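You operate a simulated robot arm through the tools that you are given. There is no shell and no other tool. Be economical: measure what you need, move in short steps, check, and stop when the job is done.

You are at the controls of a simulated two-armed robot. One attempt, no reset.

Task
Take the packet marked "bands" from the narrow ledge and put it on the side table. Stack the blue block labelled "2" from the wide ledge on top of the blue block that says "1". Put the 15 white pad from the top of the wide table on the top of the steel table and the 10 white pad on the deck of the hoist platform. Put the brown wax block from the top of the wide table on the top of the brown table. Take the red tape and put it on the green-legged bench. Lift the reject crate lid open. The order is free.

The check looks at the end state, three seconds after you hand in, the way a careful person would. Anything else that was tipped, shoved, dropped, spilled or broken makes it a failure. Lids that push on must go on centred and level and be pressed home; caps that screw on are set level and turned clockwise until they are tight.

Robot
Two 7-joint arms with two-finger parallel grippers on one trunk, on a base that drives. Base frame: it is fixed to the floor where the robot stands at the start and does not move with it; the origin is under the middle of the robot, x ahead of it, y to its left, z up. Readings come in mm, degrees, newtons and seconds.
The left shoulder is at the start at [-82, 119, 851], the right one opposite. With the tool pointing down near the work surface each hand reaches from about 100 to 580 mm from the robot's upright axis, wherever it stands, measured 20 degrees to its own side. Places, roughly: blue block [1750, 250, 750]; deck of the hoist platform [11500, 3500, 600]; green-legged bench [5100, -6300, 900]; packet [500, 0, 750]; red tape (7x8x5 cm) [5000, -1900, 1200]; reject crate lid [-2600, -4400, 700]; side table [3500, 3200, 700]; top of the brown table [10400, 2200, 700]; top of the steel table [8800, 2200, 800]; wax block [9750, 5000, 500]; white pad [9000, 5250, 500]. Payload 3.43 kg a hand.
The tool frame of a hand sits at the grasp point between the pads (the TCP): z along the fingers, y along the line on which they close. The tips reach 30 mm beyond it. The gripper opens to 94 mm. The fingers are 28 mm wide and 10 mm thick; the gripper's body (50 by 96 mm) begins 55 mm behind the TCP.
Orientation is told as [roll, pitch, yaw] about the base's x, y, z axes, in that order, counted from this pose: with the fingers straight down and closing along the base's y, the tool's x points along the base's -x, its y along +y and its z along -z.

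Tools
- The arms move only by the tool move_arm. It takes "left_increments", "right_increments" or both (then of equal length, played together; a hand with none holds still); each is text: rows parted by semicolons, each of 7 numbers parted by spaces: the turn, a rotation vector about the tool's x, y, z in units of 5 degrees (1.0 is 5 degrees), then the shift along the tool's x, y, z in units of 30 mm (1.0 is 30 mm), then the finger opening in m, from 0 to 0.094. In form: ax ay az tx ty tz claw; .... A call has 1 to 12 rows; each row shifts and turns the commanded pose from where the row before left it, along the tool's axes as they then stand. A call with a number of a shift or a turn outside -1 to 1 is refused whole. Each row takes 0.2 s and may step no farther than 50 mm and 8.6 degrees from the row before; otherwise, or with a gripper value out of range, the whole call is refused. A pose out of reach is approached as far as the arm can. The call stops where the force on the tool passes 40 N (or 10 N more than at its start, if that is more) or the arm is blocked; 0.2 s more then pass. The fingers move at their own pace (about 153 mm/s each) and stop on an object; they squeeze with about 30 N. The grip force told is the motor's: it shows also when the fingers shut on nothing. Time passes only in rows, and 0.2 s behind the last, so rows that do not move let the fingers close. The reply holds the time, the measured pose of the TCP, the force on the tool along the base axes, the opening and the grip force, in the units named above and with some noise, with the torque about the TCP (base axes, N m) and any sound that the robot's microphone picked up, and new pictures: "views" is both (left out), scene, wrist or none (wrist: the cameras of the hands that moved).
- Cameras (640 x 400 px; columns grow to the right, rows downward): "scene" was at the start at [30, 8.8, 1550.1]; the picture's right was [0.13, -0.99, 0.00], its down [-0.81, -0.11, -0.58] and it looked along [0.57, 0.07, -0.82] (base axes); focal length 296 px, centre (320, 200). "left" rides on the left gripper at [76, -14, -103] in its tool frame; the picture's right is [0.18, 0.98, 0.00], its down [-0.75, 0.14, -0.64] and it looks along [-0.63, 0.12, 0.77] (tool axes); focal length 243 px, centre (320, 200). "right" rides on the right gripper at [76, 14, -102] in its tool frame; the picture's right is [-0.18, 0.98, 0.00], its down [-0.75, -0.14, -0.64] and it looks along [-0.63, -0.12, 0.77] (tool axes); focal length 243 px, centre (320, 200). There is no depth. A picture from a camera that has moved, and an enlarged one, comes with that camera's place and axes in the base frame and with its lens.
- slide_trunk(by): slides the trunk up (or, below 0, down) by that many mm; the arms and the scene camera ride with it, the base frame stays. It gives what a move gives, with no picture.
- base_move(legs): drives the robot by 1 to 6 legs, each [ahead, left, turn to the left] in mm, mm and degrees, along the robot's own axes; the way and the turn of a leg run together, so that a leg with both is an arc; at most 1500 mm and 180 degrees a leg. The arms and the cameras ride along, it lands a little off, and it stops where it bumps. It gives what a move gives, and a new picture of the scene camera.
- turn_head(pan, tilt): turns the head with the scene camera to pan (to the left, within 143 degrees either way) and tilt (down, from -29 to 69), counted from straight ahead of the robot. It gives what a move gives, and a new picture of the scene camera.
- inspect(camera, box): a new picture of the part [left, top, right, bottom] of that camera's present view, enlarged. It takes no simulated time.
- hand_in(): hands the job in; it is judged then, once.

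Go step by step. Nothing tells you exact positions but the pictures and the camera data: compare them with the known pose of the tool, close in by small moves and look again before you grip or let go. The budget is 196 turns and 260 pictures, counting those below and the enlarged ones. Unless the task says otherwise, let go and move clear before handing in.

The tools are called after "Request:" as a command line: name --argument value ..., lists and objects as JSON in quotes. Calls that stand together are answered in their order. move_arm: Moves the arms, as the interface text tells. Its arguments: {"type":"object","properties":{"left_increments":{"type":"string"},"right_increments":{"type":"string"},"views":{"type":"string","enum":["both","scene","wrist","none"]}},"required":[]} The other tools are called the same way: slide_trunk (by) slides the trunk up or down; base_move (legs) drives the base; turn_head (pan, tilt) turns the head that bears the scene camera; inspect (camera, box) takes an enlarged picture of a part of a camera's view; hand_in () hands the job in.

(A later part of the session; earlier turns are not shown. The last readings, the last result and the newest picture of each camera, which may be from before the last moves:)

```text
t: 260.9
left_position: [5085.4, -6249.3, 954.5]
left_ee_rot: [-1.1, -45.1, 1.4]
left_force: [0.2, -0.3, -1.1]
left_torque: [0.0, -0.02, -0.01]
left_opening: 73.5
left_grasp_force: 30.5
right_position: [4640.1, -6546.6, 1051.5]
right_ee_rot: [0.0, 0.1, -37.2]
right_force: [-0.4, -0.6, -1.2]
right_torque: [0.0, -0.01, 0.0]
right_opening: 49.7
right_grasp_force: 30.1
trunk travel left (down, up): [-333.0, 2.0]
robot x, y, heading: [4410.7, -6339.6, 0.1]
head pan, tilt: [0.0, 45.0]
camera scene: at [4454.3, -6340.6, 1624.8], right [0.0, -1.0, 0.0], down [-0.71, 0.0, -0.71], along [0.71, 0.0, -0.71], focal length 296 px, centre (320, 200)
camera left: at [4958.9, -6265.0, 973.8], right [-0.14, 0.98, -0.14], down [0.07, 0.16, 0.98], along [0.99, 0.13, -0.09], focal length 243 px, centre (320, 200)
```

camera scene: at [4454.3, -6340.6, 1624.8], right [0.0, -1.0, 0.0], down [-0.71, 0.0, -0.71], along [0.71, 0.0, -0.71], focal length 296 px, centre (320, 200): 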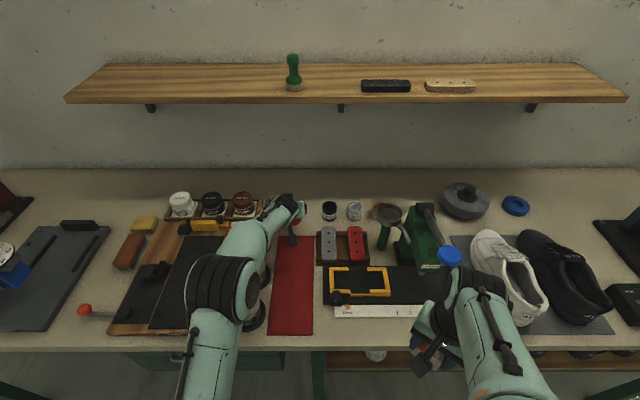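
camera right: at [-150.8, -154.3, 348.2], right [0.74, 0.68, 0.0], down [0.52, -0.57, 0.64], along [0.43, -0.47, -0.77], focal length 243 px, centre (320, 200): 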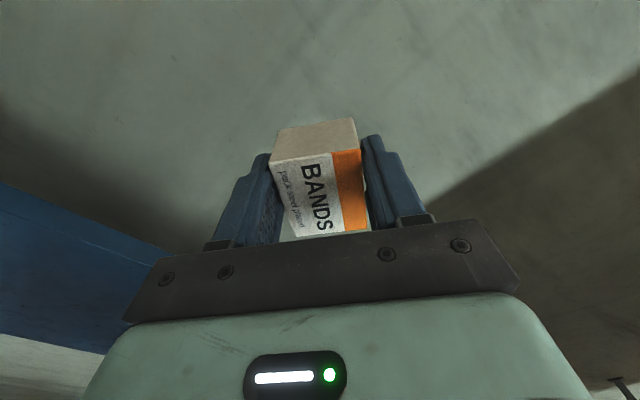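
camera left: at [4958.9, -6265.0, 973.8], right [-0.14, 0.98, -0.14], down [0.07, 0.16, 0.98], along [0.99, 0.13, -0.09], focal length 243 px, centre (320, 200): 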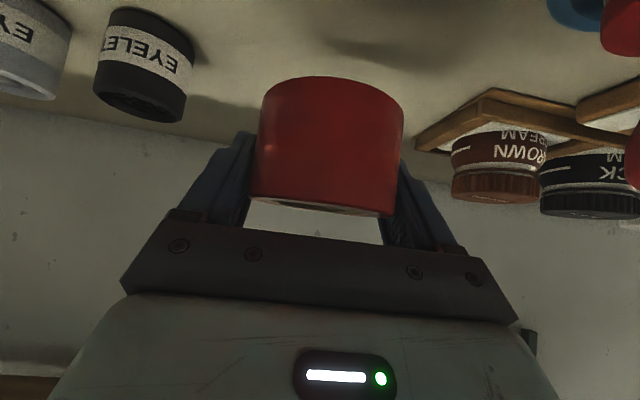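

Spot is clear. Lower the last ~20 mm in small steps.

Request:
move_arm --left_increments "0 0 0 0.2 0 0.2 0.0; 0 0 0 0.2 0 0.2 0.0; 0 0 0 0.05 0 0.05 0.0; 0 0 0 0 0 0 0.0" --views "wrist"

```text
t: 261.9
left_position: [5085.4, -6248.8, 936.2]
left_ee_rot: [-1.2, -45.3, 1.5]
left_force: [-0.5, -0.1, -0.6]
left_torque: [-0.05, -0.02, 0.01]
left_opening: 73.3
left_grasp_force: 30.4
right_position: [4641.5, -6545.5, 1050.7]
right_ee_rot: [-0.1, 0.2, -37.1]
right_force: [0.0, 0.0, -1.7]
right_torque: [0.0, 0.02, -0.01]
right_opening: 49.7
right_grasp_force: 29.8
trunk travel left (down, up): [-333.0, 2.0]
robot x, y, heading: [4412.4, -6338.9, -0.1]
head pan, tilt: [0.0, 45.0]
camera left: at [4958.9, -6264.5, 955.3], right [-0.14, 0.98, -0.14], down [0.07, 0.16, 0.98], along [0.99, 0.13, -0.09], focal length 243 px, centre (320, 200)
```

left: 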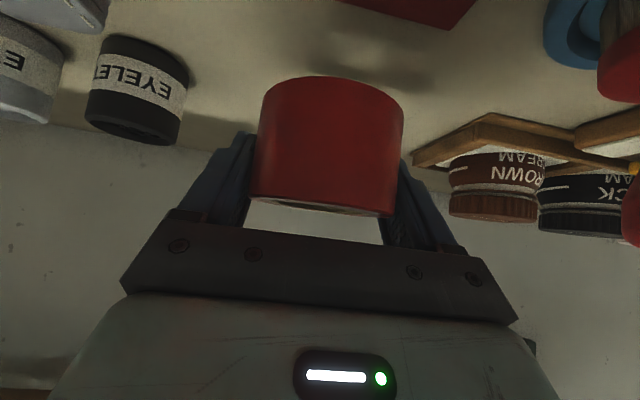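

Request:
move_arm --left_increments "0 0 0 0.07 0 0.07 0.0; 0 0 0 0.07 0 0.07 0.0; 0 0 0 0.07 0 0.07 0.0; 0 0 0 0 0 0 0.0" --views "wrist"

```text
t: 262.9
left_position: [5086.3, -6249.1, 926.9]
left_ee_rot: [-1.1, -45.2, 1.3]
left_force: [0.4, -0.5, -1.2]
left_torque: [-0.02, -0.02, 0.0]
left_opening: 73.5
left_grasp_force: 29.6
right_position: [4639.7, -6546.6, 1052.0]
right_ee_rot: [0.0, 0.1, -37.0]
right_force: [0.2, -0.7, -1.1]
right_torque: [0.03, -0.04, -0.02]
right_opening: 50.0
right_grasp_force: 29.6
trunk travel left (down, up): [-333.0, 2.0]
robot x, y, heading: [4415.0, -6339.0, 0.1]
head pan, tilt: [0.0, 45.0]
camera left: at [4958.1, -6264.7, 946.3], right [-0.14, 0.98, -0.14], down [0.07, 0.16, 0.98], along [0.99, 0.13, -0.09], focal length 243 px, centre (320, 200)
```

left: 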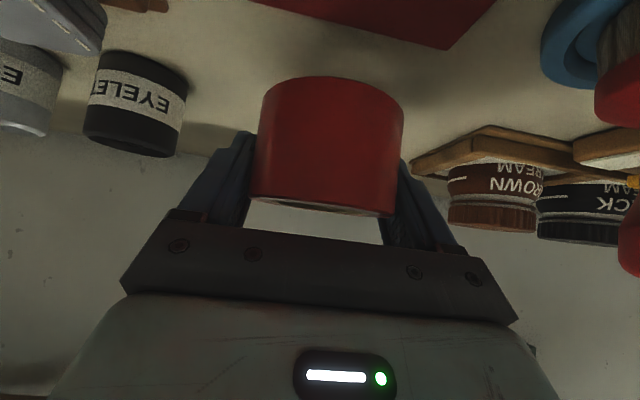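

Request:
move_arm --left_increments "0 0 0 0.06 0 0.06 0.0; 0 0 0 0.06 0 0.06 0.0; 0 0 0 0.06 0 0.06 0.0; 0 0 0 0 0 0 0.0" --views "wrist"

```text
t: 263.9
left_position: [5083.7, -6249.4, 919.7]
left_ee_rot: [-1.1, -45.2, 1.5]
left_force: [-0.2, 0.2, -0.1]
left_torque: [0.02, 0.01, -0.02]
left_opening: 73.4
left_grasp_force: 29.8
right_position: [4639.9, -6546.4, 1050.3]
right_ee_rot: [0.1, 0.0, -37.0]
right_force: [-0.1, -0.6, -1.4]
right_torque: [0.0, 0.01, 0.01]
right_opening: 50.0
right_grasp_force: 30.6
trunk travel left (down, up): [-333.0, 2.0]
robot x, y, heading: [4415.7, -6343.0, 0.1]
head pan, tilt: [0.0, 45.0]
camera left: at [4957.4, -6264.5, 938.6], right [-0.14, 0.98, -0.14], down [0.07, 0.16, 0.98], along [0.99, 0.13, -0.09], focal length 243 px, centre (320, 200)
```

left: 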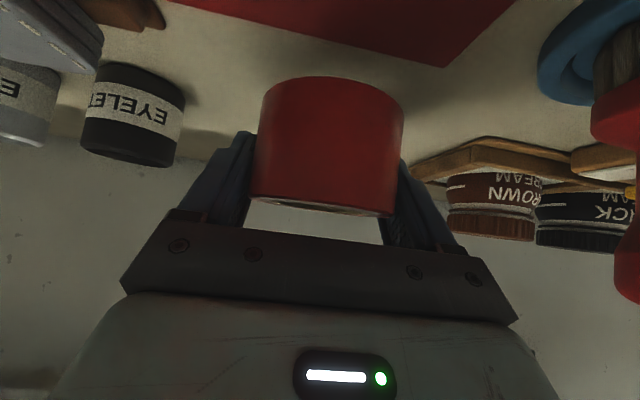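

Request:
move_arm --left_increments "0 0 0 0.05 0 0.05 0.0; 0 0 0 0.05 0 0.05 0.0; 0 0 0 0 0 0 0.0" --views "wrist"

```text
t: 264.7
left_position: [5085.6, -6250.1, 916.1]
left_ee_rot: [-1.2, -45.1, 1.5]
left_force: [-0.4, 0.2, -0.9]
left_torque: [0.03, -0.02, -0.03]
left_opening: 73.3
left_grasp_force: 29.3
right_position: [4640.7, -6545.6, 1051.4]
right_ee_rot: [0.1, 0.0, -37.1]
right_force: [0.2, -1.0, -0.9]
right_torque: [0.0, 0.04, 0.01]
right_opening: 49.8
right_grasp_force: 29.9
trunk travel left (down, up): [-333.0, 2.0]
robot x, y, heading: [4415.6, -6344.0, -0.2]
head pan, tilt: [0.0, 45.0]
camera left: at [4957.6, -6265.7, 935.1], right [-0.14, 0.98, -0.14], down [0.07, 0.16, 0.98], along [0.99, 0.13, -0.09], focal length 243 px, centre (320, 200)
```

left: 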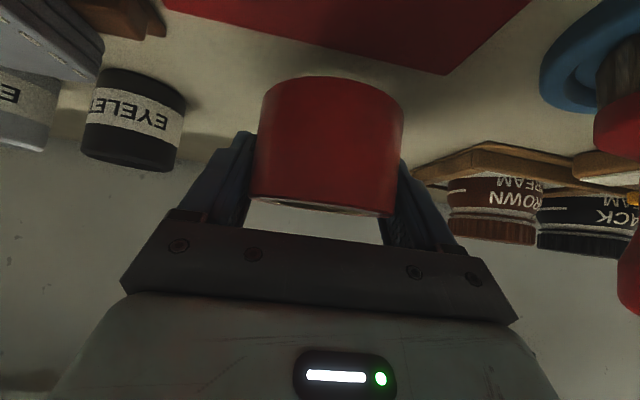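

Request:
move_arm --left_increments "0 0 0 0.06 0 0.06 0.0; 0 0 0 0.06 0 0.06 0.0; 0 0 0 0.06 0 0.06 0.0; 0 0 0 0 0 0 0.0" --views "wrist"

```text
t: 265.7
left_position: [5084.1, -6248.1, 908.2]
left_ee_rot: [-1.2, -45.1, 1.5]
left_force: [0.1, -0.3, -1.2]
left_torque: [0.03, -0.03, -0.03]
left_opening: 73.4
left_grasp_force: 30.1
right_position: [4640.4, -6546.0, 1052.1]
right_ee_rot: [0.0, 0.1, -37.1]
right_force: [0.4, 0.2, -0.8]
right_torque: [0.0, 0.02, 0.0]
right_opening: 50.0
right_grasp_force: 30.0
trunk travel left (down, up): [-333.0, 2.0]
robot x, y, heading: [4414.7, -6338.6, 0.3]
head pan, tilt: [0.0, 45.0]
camera left: at [4957.9, -6264.7, 927.0], right [-0.14, 0.98, -0.14], down [0.07, 0.16, 0.98], along [0.99, 0.13, -0.09], focal length 243 px, centre (320, 200)
```

left: 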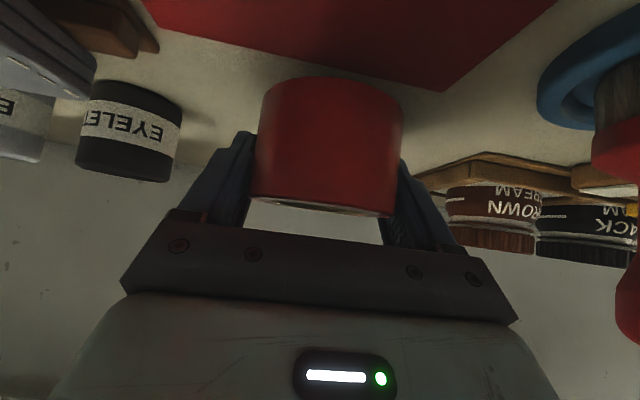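

Request:
move_arm --left_increments "0 0 0 0.04 0 0.04 0.0; 0 0 0 0.04 0 0.04 0.0; 0 0 0 0.04 0 0.04 0.0; 0 0 0 0 0 0 0.0" --views "wrist"

```text
t: 266.7
left_position: [5084.9, -6250.0, 903.1]
left_ee_rot: [-1.3, -45.2, 1.6]
left_force: [0.0, -0.5, 0.0]
left_torque: [0.02, -0.04, -0.01]
left_opening: 73.3
left_grasp_force: 30.3
right_position: [4640.3, -6545.2, 1051.4]
right_ee_rot: [0.0, 0.1, -37.2]
right_force: [0.1, 0.9, -0.7]
right_torque: [0.02, 0.01, -0.03]
right_opening: 50.0
right_grasp_force: 29.5
trunk travel left (down, up): [-333.0, 2.0]
robot x, y, heading: [4419.1, -6338.2, -0.2]
head pan, tilt: [0.0, 45.0]
camera left: at [4958.4, -6264.8, 922.3], right [-0.14, 0.98, -0.14], down [0.07, 0.16, 0.98], along [0.99, 0.13, -0.09], focal length 243 px, centre (320, 200)
```

left: 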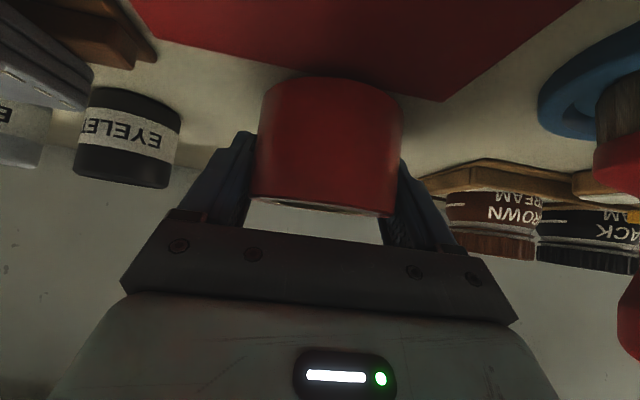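

Request:
move_arm --left_increments "0 0 0 0.04 0 0.04 0.0; 0 0 0 0.04 0 0.04 0.0; 0 0 0 0 0 0 0.0" --views "wrist"

```text
t: 267.5
left_position: [5085.9, -6249.2, 900.2]
left_ee_rot: [-1.2, -45.1, 1.5]
left_force: [0.1, -0.6, -1.1]
left_torque: [-0.01, -0.01, 0.0]
left_opening: 73.3
left_grasp_force: 29.8
right_position: [4640.6, -6546.3, 1051.7]
right_ee_rot: [0.0, 0.1, -37.1]
right_force: [-0.2, -0.4, -0.6]
right_torque: [0.0, 0.01, -0.01]
right_opening: 49.8
right_grasp_force: 30.1
trunk travel left (down, up): [-333.0, 2.0]
robot x, y, heading: [4415.7, -6343.0, 0.0]
head pan, tilt: [0.0, 45.0]
camera left: at [4958.5, -6264.7, 918.8], right [-0.14, 0.98, -0.14], down [0.07, 0.16, 0.98], along [0.99, 0.13, -0.09], focal length 243 px, centre (320, 200)
```

left: 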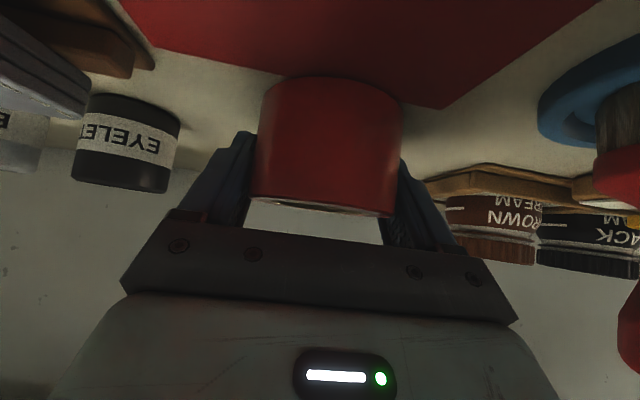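

The red mat's far edge is closer than thought (bench z≈868); shift 24 mm further back before setting down.

Request:
move_arm --left_increments "0 0 0 -0.3 0 0.3 0.0; 0 0 0 -0.3 0 0.3 0.0; 0 0 0 0 0 0 0.0" --views "wrist"

```text
t: 268.3
left_position: [5110.7, -6248.3, 899.7]
left_ee_rot: [-1.2, -45.2, 1.4]
left_force: [0.5, 0.5, -1.1]
left_torque: [0.0, -0.03, 0.03]
left_opening: 73.6
left_grasp_force: 30.1
right_position: [4640.9, -6546.3, 1051.3]
right_ee_rot: [0.0, 0.1, -37.0]
right_force: [-0.7, 0.5, -1.4]
right_torque: [0.01, 0.02, -0.01]
right_opening: 49.9
right_grasp_force: 30.0
trunk travel left (down, up): [-333.0, 2.0]
robot x, y, heading: [4416.5, -6339.7, -0.0]
head pan, tilt: [0.0, 45.0]
camera left: at [4983.6, -6264.5, 918.5], right [-0.14, 0.98, -0.14], down [0.07, 0.16, 0.98], along [0.99, 0.13, -0.09], focal length 243 px, centre (320, 200)
```

left: 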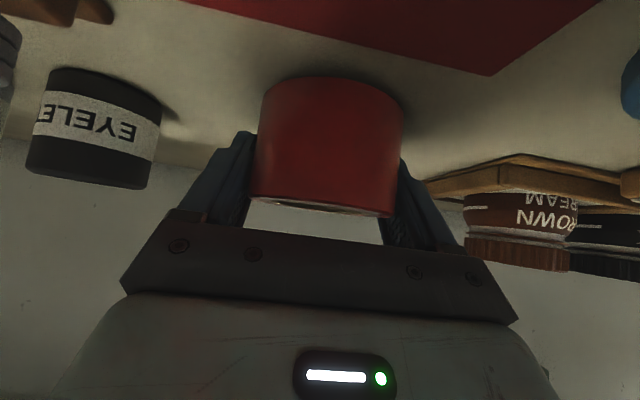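

Request:
move_arm --left_increments "0 0 0 0.04 0 0.04 0.0; 0 0 0 0.04 0 0.04 0.0; 0 0 0 0 0 0 0.0" --views "wrist"

```text
t: 269.1
left_position: [5110.7, -6249.3, 896.8]
left_ee_rot: [-1.2, -45.1, 1.4]
left_force: [0.0, 0.1, -0.3]
left_torque: [-0.01, 0.0, -0.01]
left_opening: 73.5
left_grasp_force: 30.6
right_position: [4640.1, -6547.1, 1051.8]
right_ee_rot: [-0.1, 0.1, -37.1]
right_force: [0.2, -0.9, -1.5]
right_torque: [-0.03, 0.0, 0.04]
right_opening: 50.1
right_grasp_force: 29.4
trunk travel left (down, up): [-333.0, 2.0]
robot x, y, heading: [4414.5, -6341.7, -0.1]
head pan, tilt: [0.0, 45.0]
camera left: at [4983.9, -6264.5, 915.2], right [-0.14, 0.98, -0.14], down [0.07, 0.16, 0.98], along [0.99, 0.13, -0.09], focal length 243 px, centre (320, 200)
```

left: 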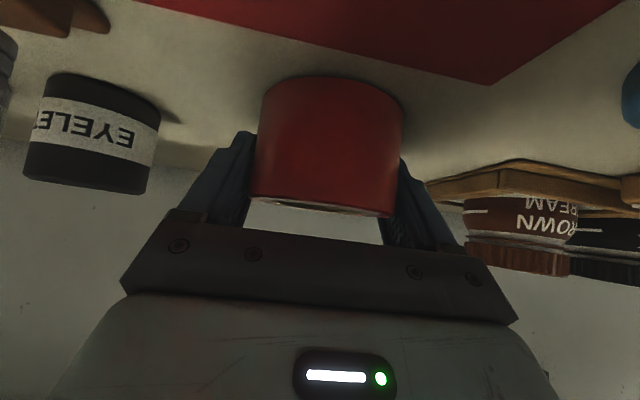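

Request:
move_arm --left_increments "0 0 0 0.04 0 0.04 0.0; 0 0 0 0.04 0 0.04 0.0; 0 0 0 0.04 0 0.04 0.0; 0 0 0 0 0 0 0.0" --views "wrist"

```text
t: 270.1
left_position: [5110.7, -6249.5, 894.2]
left_ee_rot: [-1.2, -45.5, 1.4]
left_force: [-2.1, 2.1, 14.2]
left_torque: [0.51, 0.53, -0.01]
left_opening: 73.7
left_grasp_force: 30.1
right_position: [4640.6, -6545.9, 1051.8]
right_ee_rot: [0.1, -0.1, -36.9]
right_force: [-0.4, -0.2, -1.2]
right_torque: [-0.01, 0.02, 0.03]
right_opening: 49.9
right_grasp_force: 30.1
trunk travel left (down, up): [-333.0, 2.0]
robot x, y, heading: [4413.9, -6340.3, -0.1]
head pan, tilt: [0.0, 45.0]
camera left: at [4983.8, -6264.5, 912.8], right [-0.14, 0.98, -0.15], down [0.07, 0.16, 0.99], along [0.99, 0.13, -0.09], focal length 243 px, centre (320, 200)
```

left: 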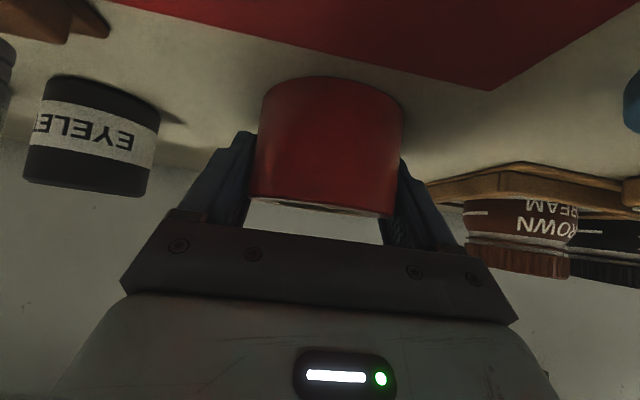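

Contact felt (14 N). Ease up slightly, release and withdraw along the tool axis.

Request:
move_arm --left_increments "0 0 0 -0.03 0 -0.03 0.0; 0 0 0 0 0 0 0.085; 0 0 0 0 0 0 0.094; 0 0 0 0 0 0 0.094; 0 0 0 0 0 -0.5 0.094; 0 0 0 0 0 -0.8 0.094; 0 0 0 0 0 -1 0.094; 0 0 0 0 0 -1 0.094; 0 0 0 0 0 -1 0.094; 0 0 0 0 0 -1 0.094; 0 0 0 0 0 -1 0.094" --views "both"

```text
t: 272.5
left_position: [4974.8, -6249.3, 1026.5]
left_ee_rot: [-1.2, -45.2, 1.5]
left_force: [-0.2, 0.3, 0.1]
left_torque: [0.03, -0.01, -0.03]
left_opening: 94.0
left_grasp_force: 0.0
right_position: [4639.7, -6546.9, 1051.9]
right_ee_rot: [0.0, 0.0, -37.0]
right_force: [-0.5, -1.2, -0.3]
right_torque: [0.01, -0.06, 0.01]
right_opening: 49.9
right_grasp_force: 30.1
trunk travel left (down, up): [-333.0, 2.0]
robot x, y, heading: [4415.7, -6338.6, -0.1]
head pan, tilt: [0.0, 45.0]
camera scene: at [4453.0, -6340.6, 1624.8], right [0.0, -1.0, 0.0], down [-0.71, 0.0, -0.71], along [0.71, 0.0, -0.71], focal length 296 px, centre (320, 200)
camera left: at [4848.4, -6264.8, 1045.5], right [-0.14, 0.98, -0.14], down [0.07, 0.16, 0.98], along [0.99, 0.13, -0.1], focal length 243 px, centre (320, 200)
```

scene: 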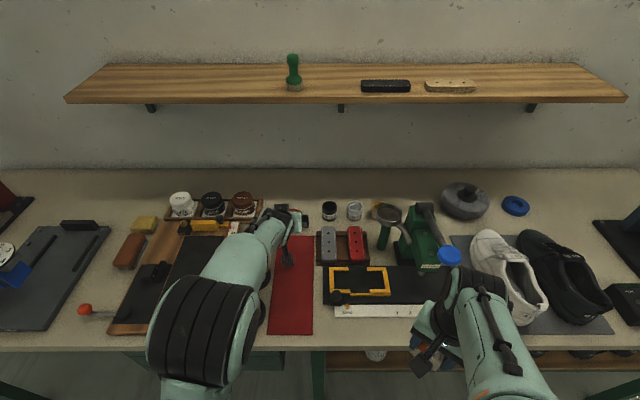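
left: 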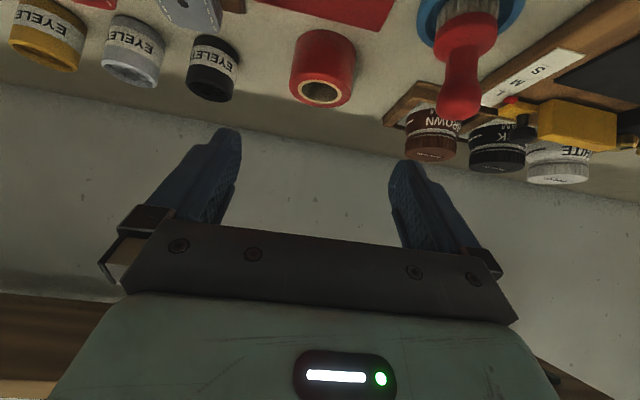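

Tape placed, standing clear. Withdraw and fold the left arm, then back away.

Request:
move_arm --left_increments "0 0 0 -0.8 0 -0.8 0.094; 0 0 0 -0.8 0 -0.8 0.094; 0 0 0 -0.8 0 -0.8 0.094; 0 0 0 -0.6 0 -0.8 0.094; 0 0 0 0.8 0 -0.8 0.094; 0 0 0 0.8 0 -0.8 0.094; 0 0 0 0.8 0 -0.8 0.094; 0 0 0 0.8 0 -0.8 0.094; 0 0 0 0.8 0 -0.8 0.094; 0 0 0 0.8 0 -0.8 0.094; 0 0 0 0.8 0 -0.8 0.094" --views "none"

Request:
move_arm --left_increments "0 1 0 0 0 0 0.094; 0 1 0 0 0 0 0.094; 0 1 0 0 0 0 0.094; 0 1 0 0 0 0 0.094; 0 1 0 0 0 0 0.094; 0 1 0 0 0 0 0.094; 0 1 0 0 0 0 0.094; 0 1 0 0 0 0 0.094; 0 1 0 0 0 0 0.094" --views "none"

Request:
base_move --legs '[[-180, 0, 0], [0, 0, 90], [1500, 0, 0], [1500, 0, 0], [1300, 0, 0]]'

Request:
turn_head --pan 35 --tilt 20

```text
t: 274.9
left_position: [4732.6, -6246.8, 1158.1]
left_ee_rot: [-1.2, -45.2, 1.6]
left_force: [-0.9, -0.2, 0.1]
left_torque: [0.02, -0.03, 0.01]
left_opening: 94.0
left_grasp_force: 0.0
right_position: [4640.7, -6546.0, 1051.5]
right_ee_rot: [0.0, 0.0, -37.1]
right_force: [0.8, 0.2, -0.7]
right_torque: [0.02, 0.01, 0.0]
right_opening: 50.1
right_grasp_force: 29.8
trunk travel left (down, up): [-333.0, 2.0]
robot x, y, heading: [4415.1, -6342.5, -0.2]
head pan, tilt: [0.0, 45.0]
```

```text
t: 276.9
left_position: [4732.6, -6248.6, 1155.9]
left_ee_rot: [-0.8, -0.1, 0.6]
left_force: [0.1, 0.0, 0.3]
left_torque: [0.01, -0.03, 0.01]
left_opening: 93.9
left_grasp_force: 0.1
right_position: [4641.2, -6547.4, 1051.4]
right_ee_rot: [0.1, 0.1, -37.0]
right_force: [1.2, -0.1, -1.6]
right_torque: [0.04, 0.01, 0.03]
right_opening: 50.1
right_grasp_force: 30.1
trunk travel left (down, up): [-333.0, 2.0]
robot x, y, heading: [4416.9, -6337.8, -0.2]
head pan, tilt: [0.0, 45.0]
```

```text
t: 302.2
left_position: [4244.0, -1742.7, 1156.6]
left_ee_rot: [-0.8, -0.1, 89.2]
left_force: [0.5, -0.4, -1.1]
left_torque: [-0.01, 0.02, 0.01]
left_opening: 94.1
left_grasp_force: 0.2
right_position: [4539.9, -1842.4, 1050.5]
right_ee_rot: [0.0, 0.1, 51.5]
right_force: [0.0, 0.1, -0.9]
right_torque: [-0.01, 0.03, 0.01]
right_opening: 49.8
right_grasp_force: 30.1
trunk travel left (down, up): [-333.0, 2.0]
robot x, y, heading: [4326.8, -2063.9, 88.6]
head pan, tilt: [0.0, 45.0]
camera scene: at [4330.8, -2027.8, 1624.8], right [1.0, -0.03, 0.0], down [-0.02, -0.71, -0.71], along [0.02, 0.71, -0.71], focal length 296 px, centre (320, 200)
```

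scene: 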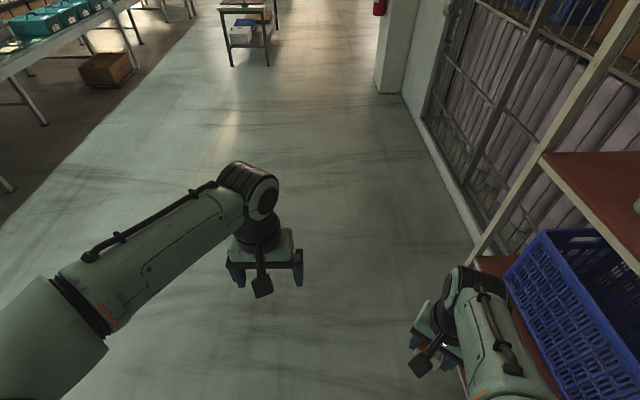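

```text
t: 303.3
left_position: [4244.8, -1744.0, 1156.2]
left_ee_rot: [-0.8, -0.2, 89.2]
left_force: [-0.4, -0.5, 0.6]
left_torque: [0.02, -0.01, -0.01]
left_opening: 94.0
left_grasp_force: 0.1
right_position: [4540.1, -1843.1, 1052.4]
right_ee_rot: [0.0, 0.0, 51.5]
right_force: [-0.3, 0.1, -1.2]
right_torque: [0.0, 0.01, 0.0]
right_opening: 50.1
right_grasp_force: 29.9
trunk travel left (down, up): [-333.0, 2.0]
robot x, y, heading: [4324.8, -2064.3, 88.4]
head pan, tilt: [35.0, 20.0]
camera scene: at [4277.4, -2031.3, 1663.5], right [0.83, 0.55, 0.0], down [0.19, -0.29, -0.94], along [-0.52, 0.78, -0.34], focal length 296 px, centre (320, 200)
```

scene: 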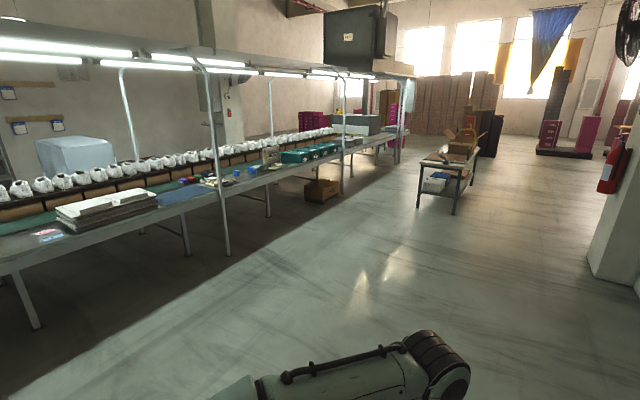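

The wide ledge with the blue blocks is on this side of the line; side table visible further on. Drive to face the ledge near y≈250.

Request:
base_move --legs '[[1500, 0, 1.5], [820, 0, 0], [0, 0, 90], [1500, 0, 0], [250, 0, 0]]'

Request:
turn_head --pan 0 --tilt 40

```text
t: 326.9
left_position: [2263.4, 109.6, 1157.1]
left_ee_rot: [-0.8, -0.2, -178.5]
left_force: [0.2, 0.2, 0.4]
left_torque: [0.03, -0.01, -0.04]
left_opening: 93.9
left_grasp_force: 0.0
right_position: [2351.5, 408.0, 1049.7]
right_ee_rot: [-0.1, 0.1, 143.8]
right_force: [-0.3, -0.1, -1.3]
right_torque: [-0.01, -0.02, 0.05]
right_opening: 49.9
right_grasp_force: 29.7
trunk travel left (down, up): [-333.0, 2.0]
robot x, y, heading: [2579.2, 203.4, -179.2]
head pan, tilt: [35.0, 20.0]
camera scene: at [2551.0, 150.2, 1663.3], right [-0.58, 0.81, 0.0], down [0.28, 0.2, -0.94], along [-0.76, -0.55, -0.34], focal length 296 px, centre (320, 200)
```

scene: 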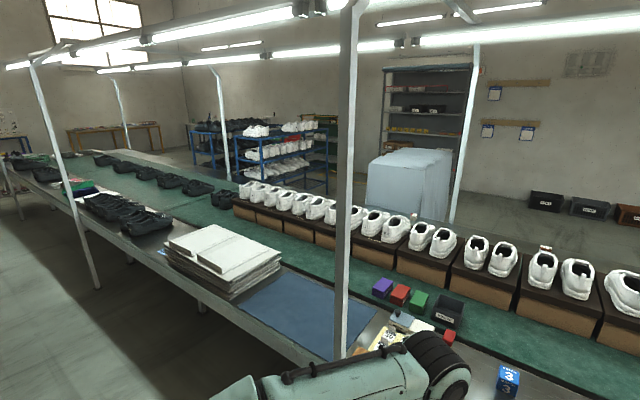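

```text
t: 327.9
left_position: [2262.3, 109.1, 1156.1]
left_ee_rot: [-0.9, -0.2, -178.5]
left_force: [0.0, 0.0, -0.1]
left_torque: [-0.02, -0.01, 0.0]
left_opening: 94.0
left_grasp_force: 0.2
right_position: [2350.6, 407.5, 1051.6]
right_ee_rot: [0.0, 0.1, 143.8]
right_force: [-0.3, -0.3, -0.5]
right_torque: [-0.03, 0.0, -0.01]
right_opening: 49.8
right_grasp_force: 29.8
trunk travel left (down, up): [-333.0, 2.0]
robot x, y, heading: [2580.7, 200.4, -179.3]
head pan, tilt: [0.0, 40.0]
camera scene: at [2541.2, 203.3, 1632.1], right [-0.01, 1.0, 0.0], down [0.64, 0.01, -0.77], along [-0.77, -0.01, -0.64], focal length 296 px, centre (320, 200)
```

scene: 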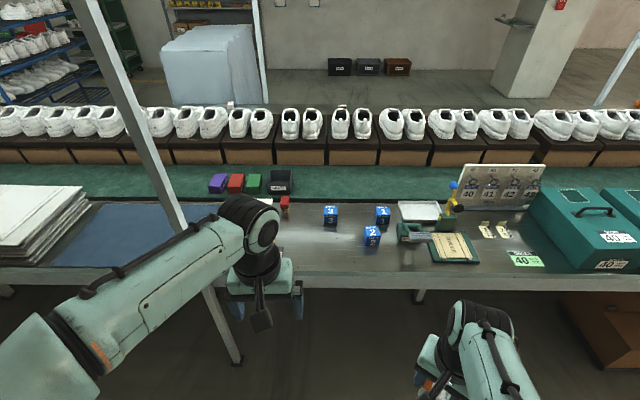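

Request:
inspect --camera "scene" --box '[310, 190, 410, 260]'

```text
5.71 times, centred on (360, 225) of scene
camera zoom: at [2541.2, 203.3, 1632.1], right [-0.01, 1.0, 0.0], down [0.64, 0.01, -0.77], along [-0.77, -0.01, -0.64], focal length 1689 px, centre (91, 57)
```

zoom: 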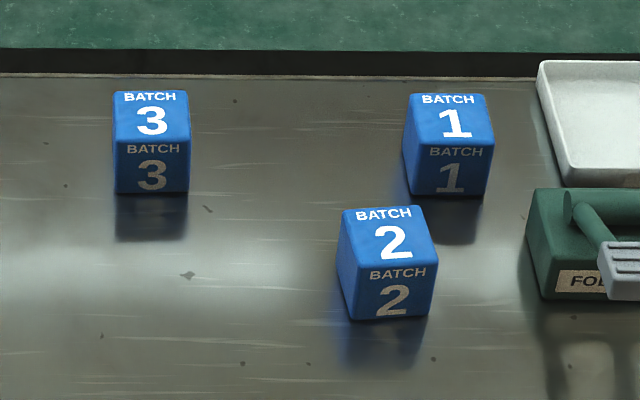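

Block 2 ≈ (1726, 397), block 1 ≈ (1604, 458), 60 mm cubes, ledge z≈744. Move the base to about (2150, 510).

Request:
base_move --legs '[[0, -310, -0.7], [430, 0, 0]]'

Request:
turn_head --pan 0 --tilt 55

Request:
inspect --camera "left" --box '[0, 0, 640, 400]'

```text
t: 333.4
left_position: [1828.3, 415.8, 1156.3]
left_ee_rot: [-0.8, -0.3, -178.7]
left_force: [-0.7, -0.6, -0.1]
left_torque: [-0.03, 0.03, 0.0]
left_opening: 93.9
left_grasp_force: 0.0
right_position: [1918.1, 713.4, 1051.4]
right_ee_rot: [0.1, 0.1, 143.6]
right_force: [-0.6, -1.1, -1.1]
right_torque: [-0.03, -0.03, -0.01]
right_opening: 50.0
right_grasp_force: 29.6
trunk travel left (down, up): [-333.0, 2.0]
robot x, y, heading: [2146.2, 507.7, -179.5]
head pan, tilt: [0.0, 40.0]
camera scene: at [2108.5, 509.2, 1632.0], right [-0.01, 1.0, 0.0], down [0.64, 0.01, -0.77], along [-0.77, -0.01, -0.64], focal length 296 px, centre (320, 200)
```

scene: 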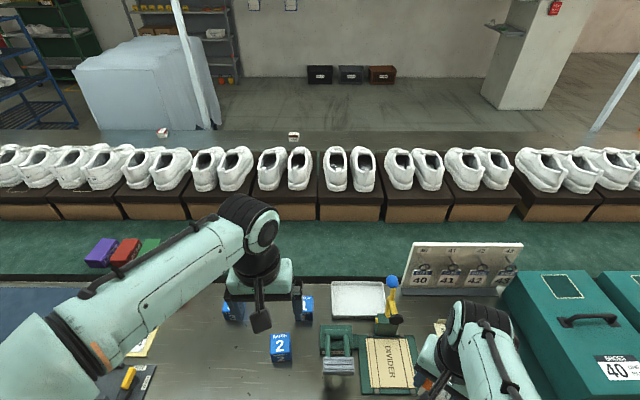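

```text
t: 334.2
left_position: [1829.7, 416.4, 1156.7]
left_ee_rot: [-0.8, -0.2, -178.7]
left_force: [-0.1, 0.3, 0.2]
left_torque: [-0.02, 0.01, 0.02]
left_opening: 93.7
left_grasp_force: 0.1
right_position: [1918.0, 714.3, 1051.2]
right_ee_rot: [0.0, 0.2, 143.5]
right_force: [-0.2, -0.7, -1.7]
right_torque: [-0.02, -0.02, -0.01]
right_opening: 49.7
right_grasp_force: 30.3
trunk travel left (down, up): [-333.0, 2.0]
robot x, y, heading: [2148.5, 507.6, -179.3]
head pan, tilt: [0.0, 55.0]
camera scene: at [2121.0, 509.3, 1611.5], right [-0.01, 1.0, 0.0], down [0.82, 0.01, -0.57], along [-0.57, -0.01, -0.82], focal length 296 px, centre (320, 200)
```

scene: 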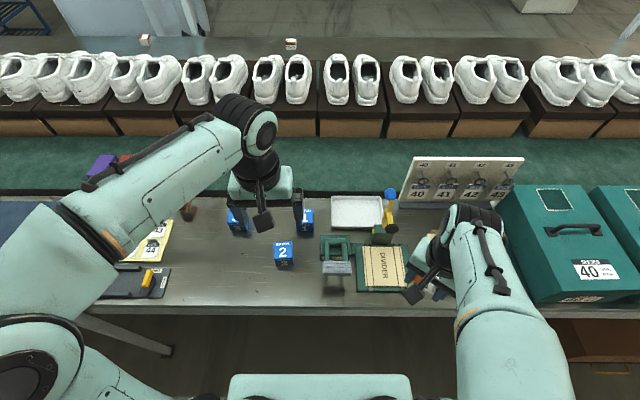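

```text
1.00 times, centred on (320, 200) of left (not enlarged: the box is as wide or as high as the picture)
camera zoom: at [1905.2, 430.2, 1259.9], right [0.21, -0.98, -0.01], down [-0.75, -0.17, 0.64], along [-0.63, -0.12, -0.77], focal length 243 px, centre (320, 200)
```

zoom: 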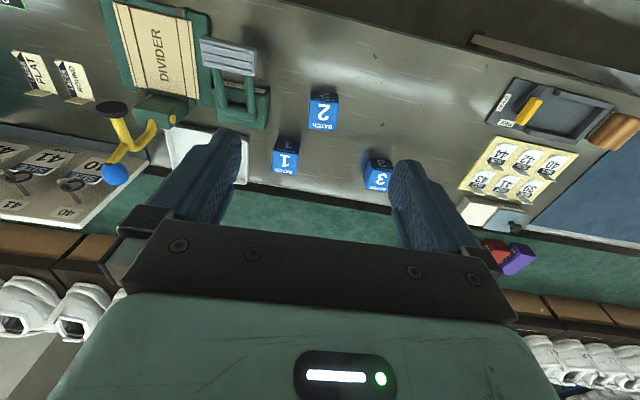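

Request:
inspect --camera "scene" --box '[220, 200, 330, 275]'

Request:
inspect --camera "left" --box '[260, 80, 410, 195]'

```text
5.33 times, centred on (275, 238) of scene
camera zoom: at [2121.0, 509.3, 1611.5], right [-0.01, 1.0, 0.0], down [0.82, 0.01, -0.57], along [-0.57, -0.01, -0.82], focal length 1577 px, centre (560, 0)
```

zoom: 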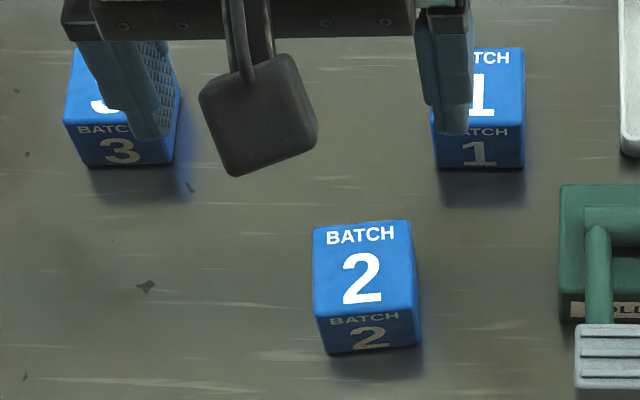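

```text
3.48 times, centred on (335, 138) of left
camera zoom: at [1905.2, 430.2, 1259.9], right [0.21, -0.98, -0.01], down [-0.75, -0.17, 0.64], along [-0.63, -0.12, -0.77], focal length 844 px, centre (268, 417)
```

zoom: 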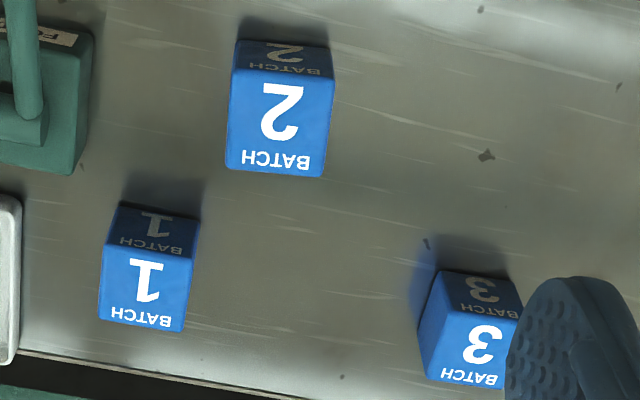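

Refined: block 2 (1740, 395) yawed ~5°, block 1 (1620, 454). Move over block 2.

Request:
move_arm --left_increments "0 0 -0.4 -1 0.24 0.8 0.094; 0 0 -0.4 -1 0.24 0.8 0.094; 0 0 0 -0.97 0.24 0.8 0.094; 0 0 0 0 0 1 0.094; 0 0 0 0 0 1 0.094; 0 0 0 0 0 1 0.094; 0 0 0 0 0 1 0.094; 0 0 0 0 0 1 0.094; 0 0 0 0 0 1 0.094" --views "both"

```text
t: 336.2
left_position: [1740.0, 394.2, 903.8]
left_ee_rot: [-0.9, -0.2, -174.7]
left_force: [-0.3, 0.1, 0.8]
left_torque: [0.0, 0.0, 0.01]
left_opening: 94.2
left_grasp_force: 0.2
right_position: [1918.1, 714.2, 1050.5]
right_ee_rot: [0.0, 0.1, 143.6]
right_force: [0.9, 0.3, -0.9]
right_torque: [0.02, -0.02, -0.02]
right_opening: 49.9
right_grasp_force: 30.0
trunk travel left (down, up): [-333.0, 2.0]
robot x, y, heading: [2146.3, 511.1, -179.9]
head pan, tilt: [0.0, 55.0]
camera scene: at [2120.7, 509.4, 1611.4], right [-0.01, 1.0, 0.0], down [0.82, 0.01, -0.57], along [-0.57, -0.01, -0.82], focal length 296 px, centre (320, 200)
camera left: at [1813.6, 412.7, 1007.3], right [0.27, -0.96, -0.02], down [-0.73, -0.22, 0.64], along [-0.62, -0.16, -0.77], focal length 243 px, centre (320, 200)
```

scene: 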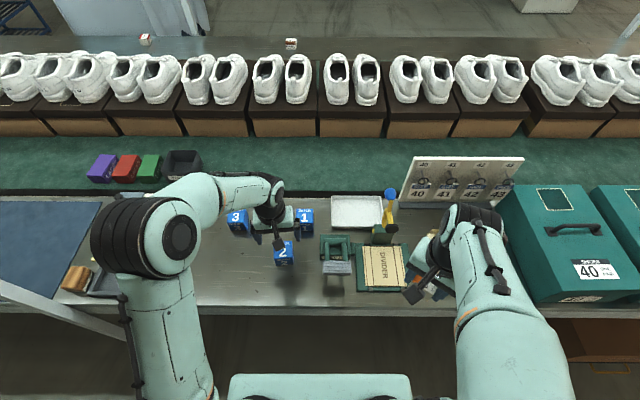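
left: 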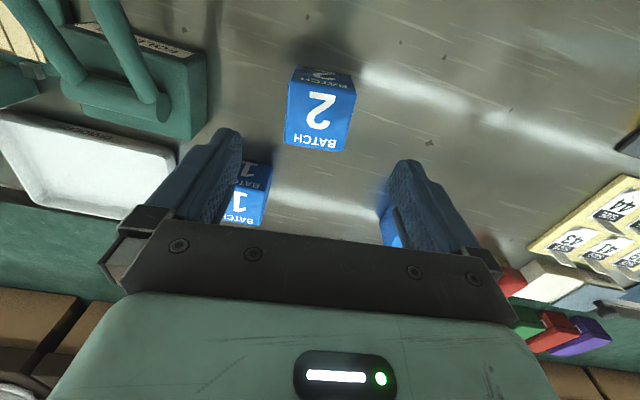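

Aligned. Descend and grip block 2.

Request:
move_arm --left_increments "0 0 0 0 0 1 0.094; 0 0 0 0 0 1 0.094; 0 0 0 0 0 1 0.094; 0 0 0 0 0 0.8 0.094; 0 0 0 0 0 0.35 0.094; 0 0 0 0 0 0 0.03; 0 0 0 0 0 0 0.0; 0 0 0 0 0 0 0.0; 0 0 0 0 0 0 0.0" --views "wrist"

```text
t: 338.2
left_position: [1738.7, 395.3, 780.3]
left_ee_rot: [-0.8, -0.1, -174.6]
left_force: [-0.5, 1.1, 1.0]
left_torque: [-0.05, 0.06, -0.04]
left_opening: 60.1
left_grasp_force: 30.2
right_position: [1917.7, 714.2, 1050.8]
right_ee_rot: [0.0, 0.1, 143.5]
right_force: [0.5, -0.4, -1.1]
right_torque: [-0.01, 0.0, 0.0]
right_opening: 49.7
right_grasp_force: 30.2
trunk travel left (down, up): [-333.0, 2.0]
robot x, y, heading: [2144.8, 512.1, -179.5]
head pan, tilt: [0.0, 55.0]
camera left: at [1814.7, 414.3, 884.5], right [0.27, -0.96, -0.01], down [-0.73, -0.22, 0.64], along [-0.62, -0.16, -0.77], focal length 243 px, centre (320, 200)
```

left: 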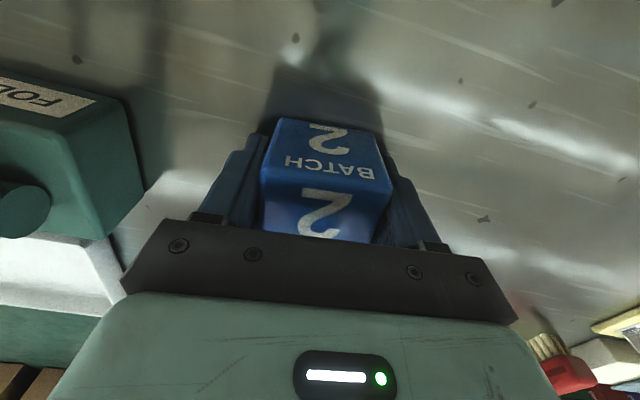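

Request:
move_arm --left_increments "0 0 0 0 0 -0.3 0.0; 0 0 0 0 0 -0.6 0.0; 0 0 0 0 0 -0.8 0.0; 0 0 0 0 0 -0.8 0.0; 0 0 0 0 0 -0.8 0.0; 0 0 0 0 0 -0.7 0.0; 0 0 0.5 0 0 0 0.0; 0 0 0.5 0 0 0 0.0" --views "both"

Request:
inspect --camera "scene" --box '[220, 180, 340, 262]'

```text
t: 340.0
left_position: [1740.5, 393.8, 899.5]
left_ee_rot: [-0.8, -0.2, -179.8]
left_force: [0.1, 0.0, -1.4]
left_torque: [-0.02, 0.02, 0.04]
left_opening: 60.1
left_grasp_force: 30.1
right_position: [1919.1, 713.9, 1051.2]
right_ee_rot: [0.0, 0.0, 143.6]
right_force: [0.7, -0.7, -1.3]
right_torque: [-0.03, -0.01, 0.01]
right_opening: 49.7
right_grasp_force: 30.1
trunk travel left (down, up): [-333.0, 2.0]
robot x, y, heading: [2143.4, 509.4, -179.6]
head pan, tilt: [0.0, 55.0]
camera scene: at [2121.1, 509.2, 1611.4], right [-0.01, 1.0, 0.0], down [0.82, 0.01, -0.57], along [-0.57, -0.01, -0.82], focal length 296 px, centre (320, 200)
camera left: at [1816.9, 406.6, 1003.2], right [0.19, -0.98, -0.01], down [-0.75, -0.15, 0.64], along [-0.63, -0.11, -0.77], focal length 243 px, centre (320, 200)
```

scene: 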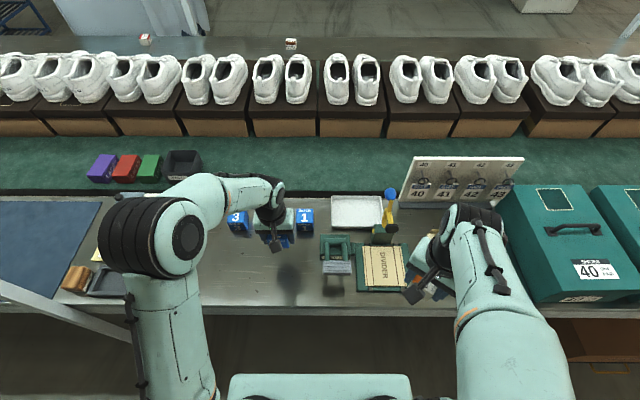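
left: 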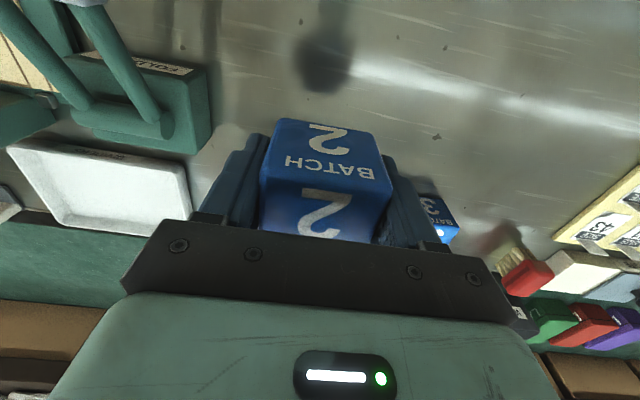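

```text
4.88 times, centred on (280, 221) of scene
camera zoom: at [2121.1, 509.2, 1611.4], right [-0.01, 1.0, 0.0], down [0.82, 0.01, -0.57], along [-0.57, -0.01, -0.82], focal length 1442 px, centre (515, 98)
```

zoom: 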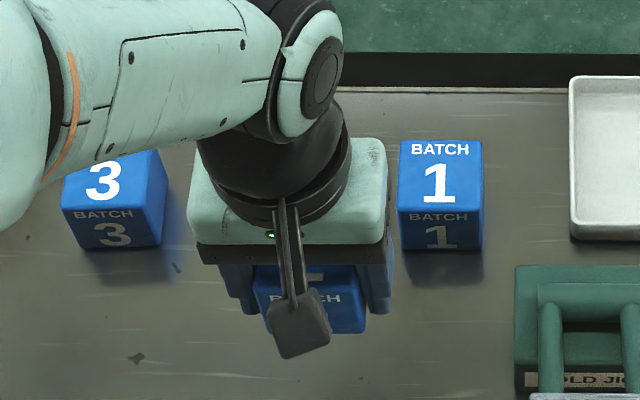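

Block 2 is held. Relative offset from block 2's old place to block 1 is (-121, +58.5), so move over (1618, 453.5).

Request:
move_arm --left_increments "0 0 0 -0.4 -0.2 0 0.0; 0 0 0 -0.7 -0.34 0 0.0; 0 0 0 -0.7 -0.34 0 0.0; 0 0 0 -0.7 -0.34 0 0.0; 0 0 0 -0.7 -0.34 0 0.0; 0 0 0 -0.6 -0.29 0 0.0; 0 0 0 -0.28 -0.14 0 0.0; 0 0 0 0 0 0 0.0" --views "both"

Request:
inspect --camera "scene" --box '[250, 160, 370, 242]'

```text
t: 341.8
left_position: [1616.0, 451.1, 902.6]
left_ee_rot: [-0.8, -0.1, -179.6]
left_force: [0.4, 0.5, -1.0]
left_torque: [0.0, -0.05, 0.01]
left_opening: 60.0
left_grasp_force: 29.8
right_position: [1918.0, 713.9, 1051.8]
right_ee_rot: [0.0, 0.1, 143.7]
right_force: [-0.5, -0.6, -1.8]
right_torque: [-0.01, 0.0, -0.03]
right_opening: 49.8
right_grasp_force: 29.9
trunk travel left (down, up): [-333.0, 2.0]
robot x, y, heading: [2145.0, 508.9, -179.3]
head pan, tilt: [0.0, 55.0]
camera scene: at [2121.1, 509.2, 1611.4], right [-0.01, 1.0, 0.0], down [0.82, 0.01, -0.57], along [-0.57, -0.01, -0.82], focal length 296 px, centre (320, 200)
camera left: at [1692.8, 464.3, 1004.7], right [0.19, -0.98, -0.01], down [-0.75, -0.15, 0.64], along [-0.63, -0.11, -0.77], focal length 243 px, centre (320, 200)
```

scene: 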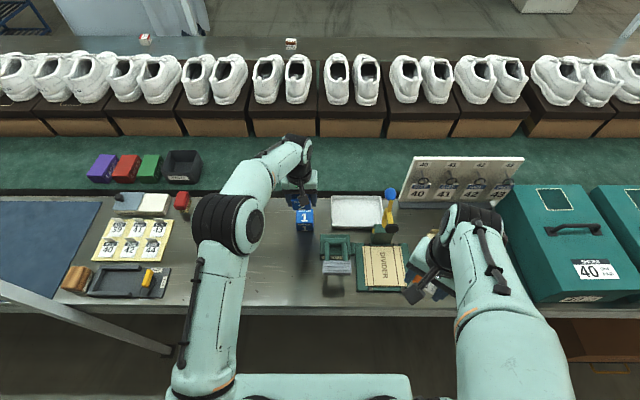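
left: 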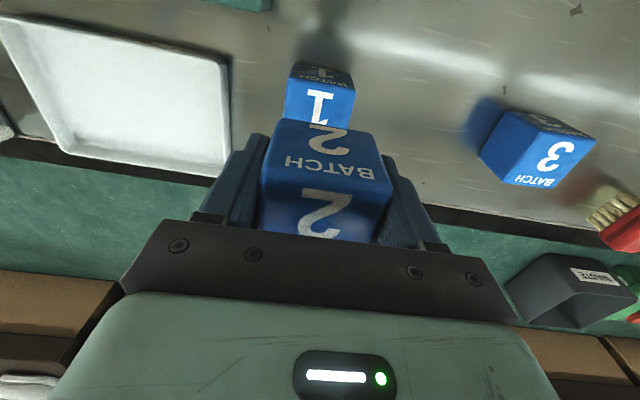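

```text
4.88 times, centred on (310, 201) of scene
camera zoom: at [2121.1, 509.2, 1611.4], right [-0.01, 1.0, 0.0], down [0.82, 0.01, -0.57], along [-0.57, -0.01, -0.82], focal length 1442 px, centre (369, 195)
```

zoom: 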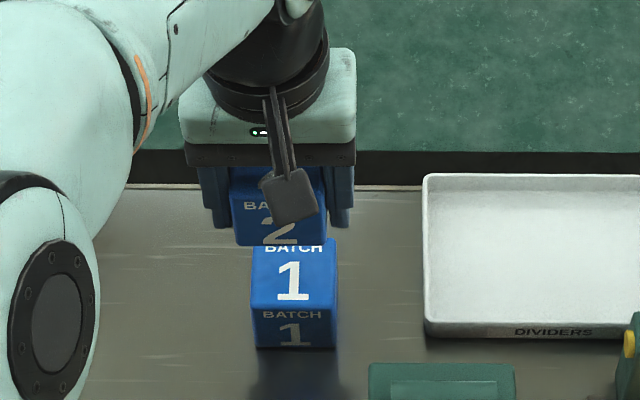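

Both views say block 2 should shift about (+7, +6) mm. Correct and descend to just above block 1.

Request:
move_arm --left_increments "0 0 0 0.23 -0.2 0.3 0.0; 0 0 0 0 0 0.5 0.0; 0 0 0 0 0 0.5 0.0; 0 0 0 0 0 0.3 0.0; 0 0 0 0 0 0 0.0" --views "wrist"

Request:
inspect --camera "scene" --box '[260, 180, 350, 242]'

```text
t: 343.0
left_position: [1624.2, 458.0, 853.1]
left_ee_rot: [-0.8, -0.2, -179.8]
left_force: [-0.7, -1.0, -2.2]
left_torque: [0.03, -0.03, 0.0]
left_opening: 59.9
left_grasp_force: 30.3
right_position: [1917.7, 713.7, 1051.3]
right_ee_rot: [0.0, 0.1, 143.6]
right_force: [0.1, -0.3, -0.7]
right_torque: [-0.01, 0.0, -0.02]
right_opening: 49.8
right_grasp_force: 30.1
trunk travel left (down, up): [-333.0, 2.0]
robot x, y, heading: [2146.5, 510.0, -179.6]
head pan, tilt: [0.0, 55.0]
camera left: at [1699.9, 471.2, 955.8], right [0.19, -0.98, -0.01], down [-0.75, -0.15, 0.64], along [-0.63, -0.11, -0.77], focal length 243 px, centre (320, 200)
```

left: 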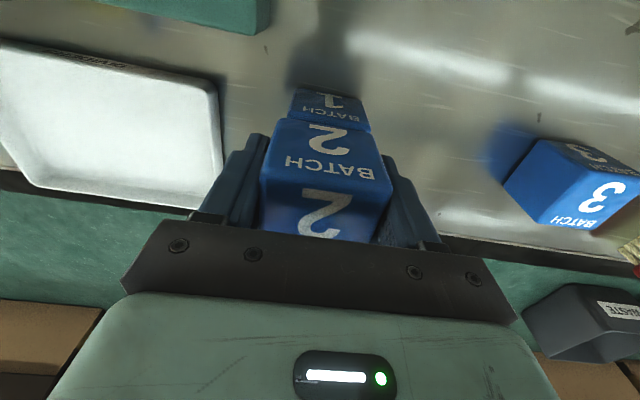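

```text
6.45 times, centred on (305, 211) of scene
camera zoom: at [2121.1, 509.2, 1611.4], right [-0.01, 1.0, 0.0], down [0.82, 0.01, -0.57], along [-0.57, -0.01, -0.82], focal length 1907 px, centre (417, 129)
```

zoom: 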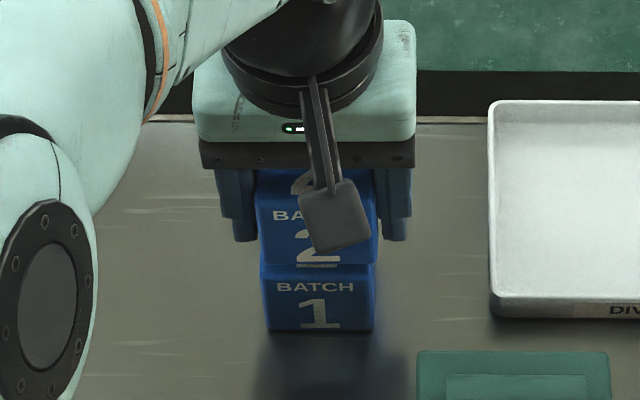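

Aligned front and sides. Lower slowly to contact.

Request:
move_arm --left_increments "0 0 0 0 0 0.2 0.0; 0 0 0 0 0 0.1 0.0; 0 0 0 0 0 0.05 0.0; 0 0 0 0 0 0 0.0" --views "none"

```text
t: 344.0
left_position: [1623.9, 458.9, 842.5]
left_ee_rot: [-0.9, -0.1, -179.8]
left_force: [0.0, -1.2, -1.3]
left_torque: [-0.01, -0.02, 0.03]
left_opening: 59.9
left_grasp_force: 29.8
right_position: [1918.2, 713.5, 1050.9]
right_ee_rot: [0.0, 0.2, 143.7]
right_force: [0.2, 0.3, -1.0]
right_torque: [0.0, -0.03, -0.01]
right_opening: 49.9
right_grasp_force: 29.6
trunk travel left (down, up): [-333.0, 2.0]
robot x, y, heading: [2143.0, 514.1, -179.5]
head pan, tilt: [0.0, 55.0]
```

Request:
move_arm --left_increments "0 0 0 0 0 0.05 0.0; 0 0 0 0 0 0.05 0.0; 0 0 0 0 0 0 0.0" --views "none"

```text
t: 344.8
left_position: [1624.3, 460.2, 839.1]
left_ee_rot: [-0.7, -0.3, -179.7]
left_force: [0.7, 0.2, -1.7]
left_torque: [0.01, 0.02, 0.01]
left_opening: 60.1
left_grasp_force: 29.6
right_position: [1918.5, 714.2, 1050.9]
right_ee_rot: [0.0, 0.0, 143.5]
right_force: [-0.8, -0.2, -2.4]
right_torque: [0.0, -0.02, 0.01]
right_opening: 50.1
right_grasp_force: 29.9
trunk travel left (down, up): [-333.0, 2.0]
robot x, y, heading: [2145.9, 511.6, -179.8]
head pan, tilt: [0.0, 55.0]
```

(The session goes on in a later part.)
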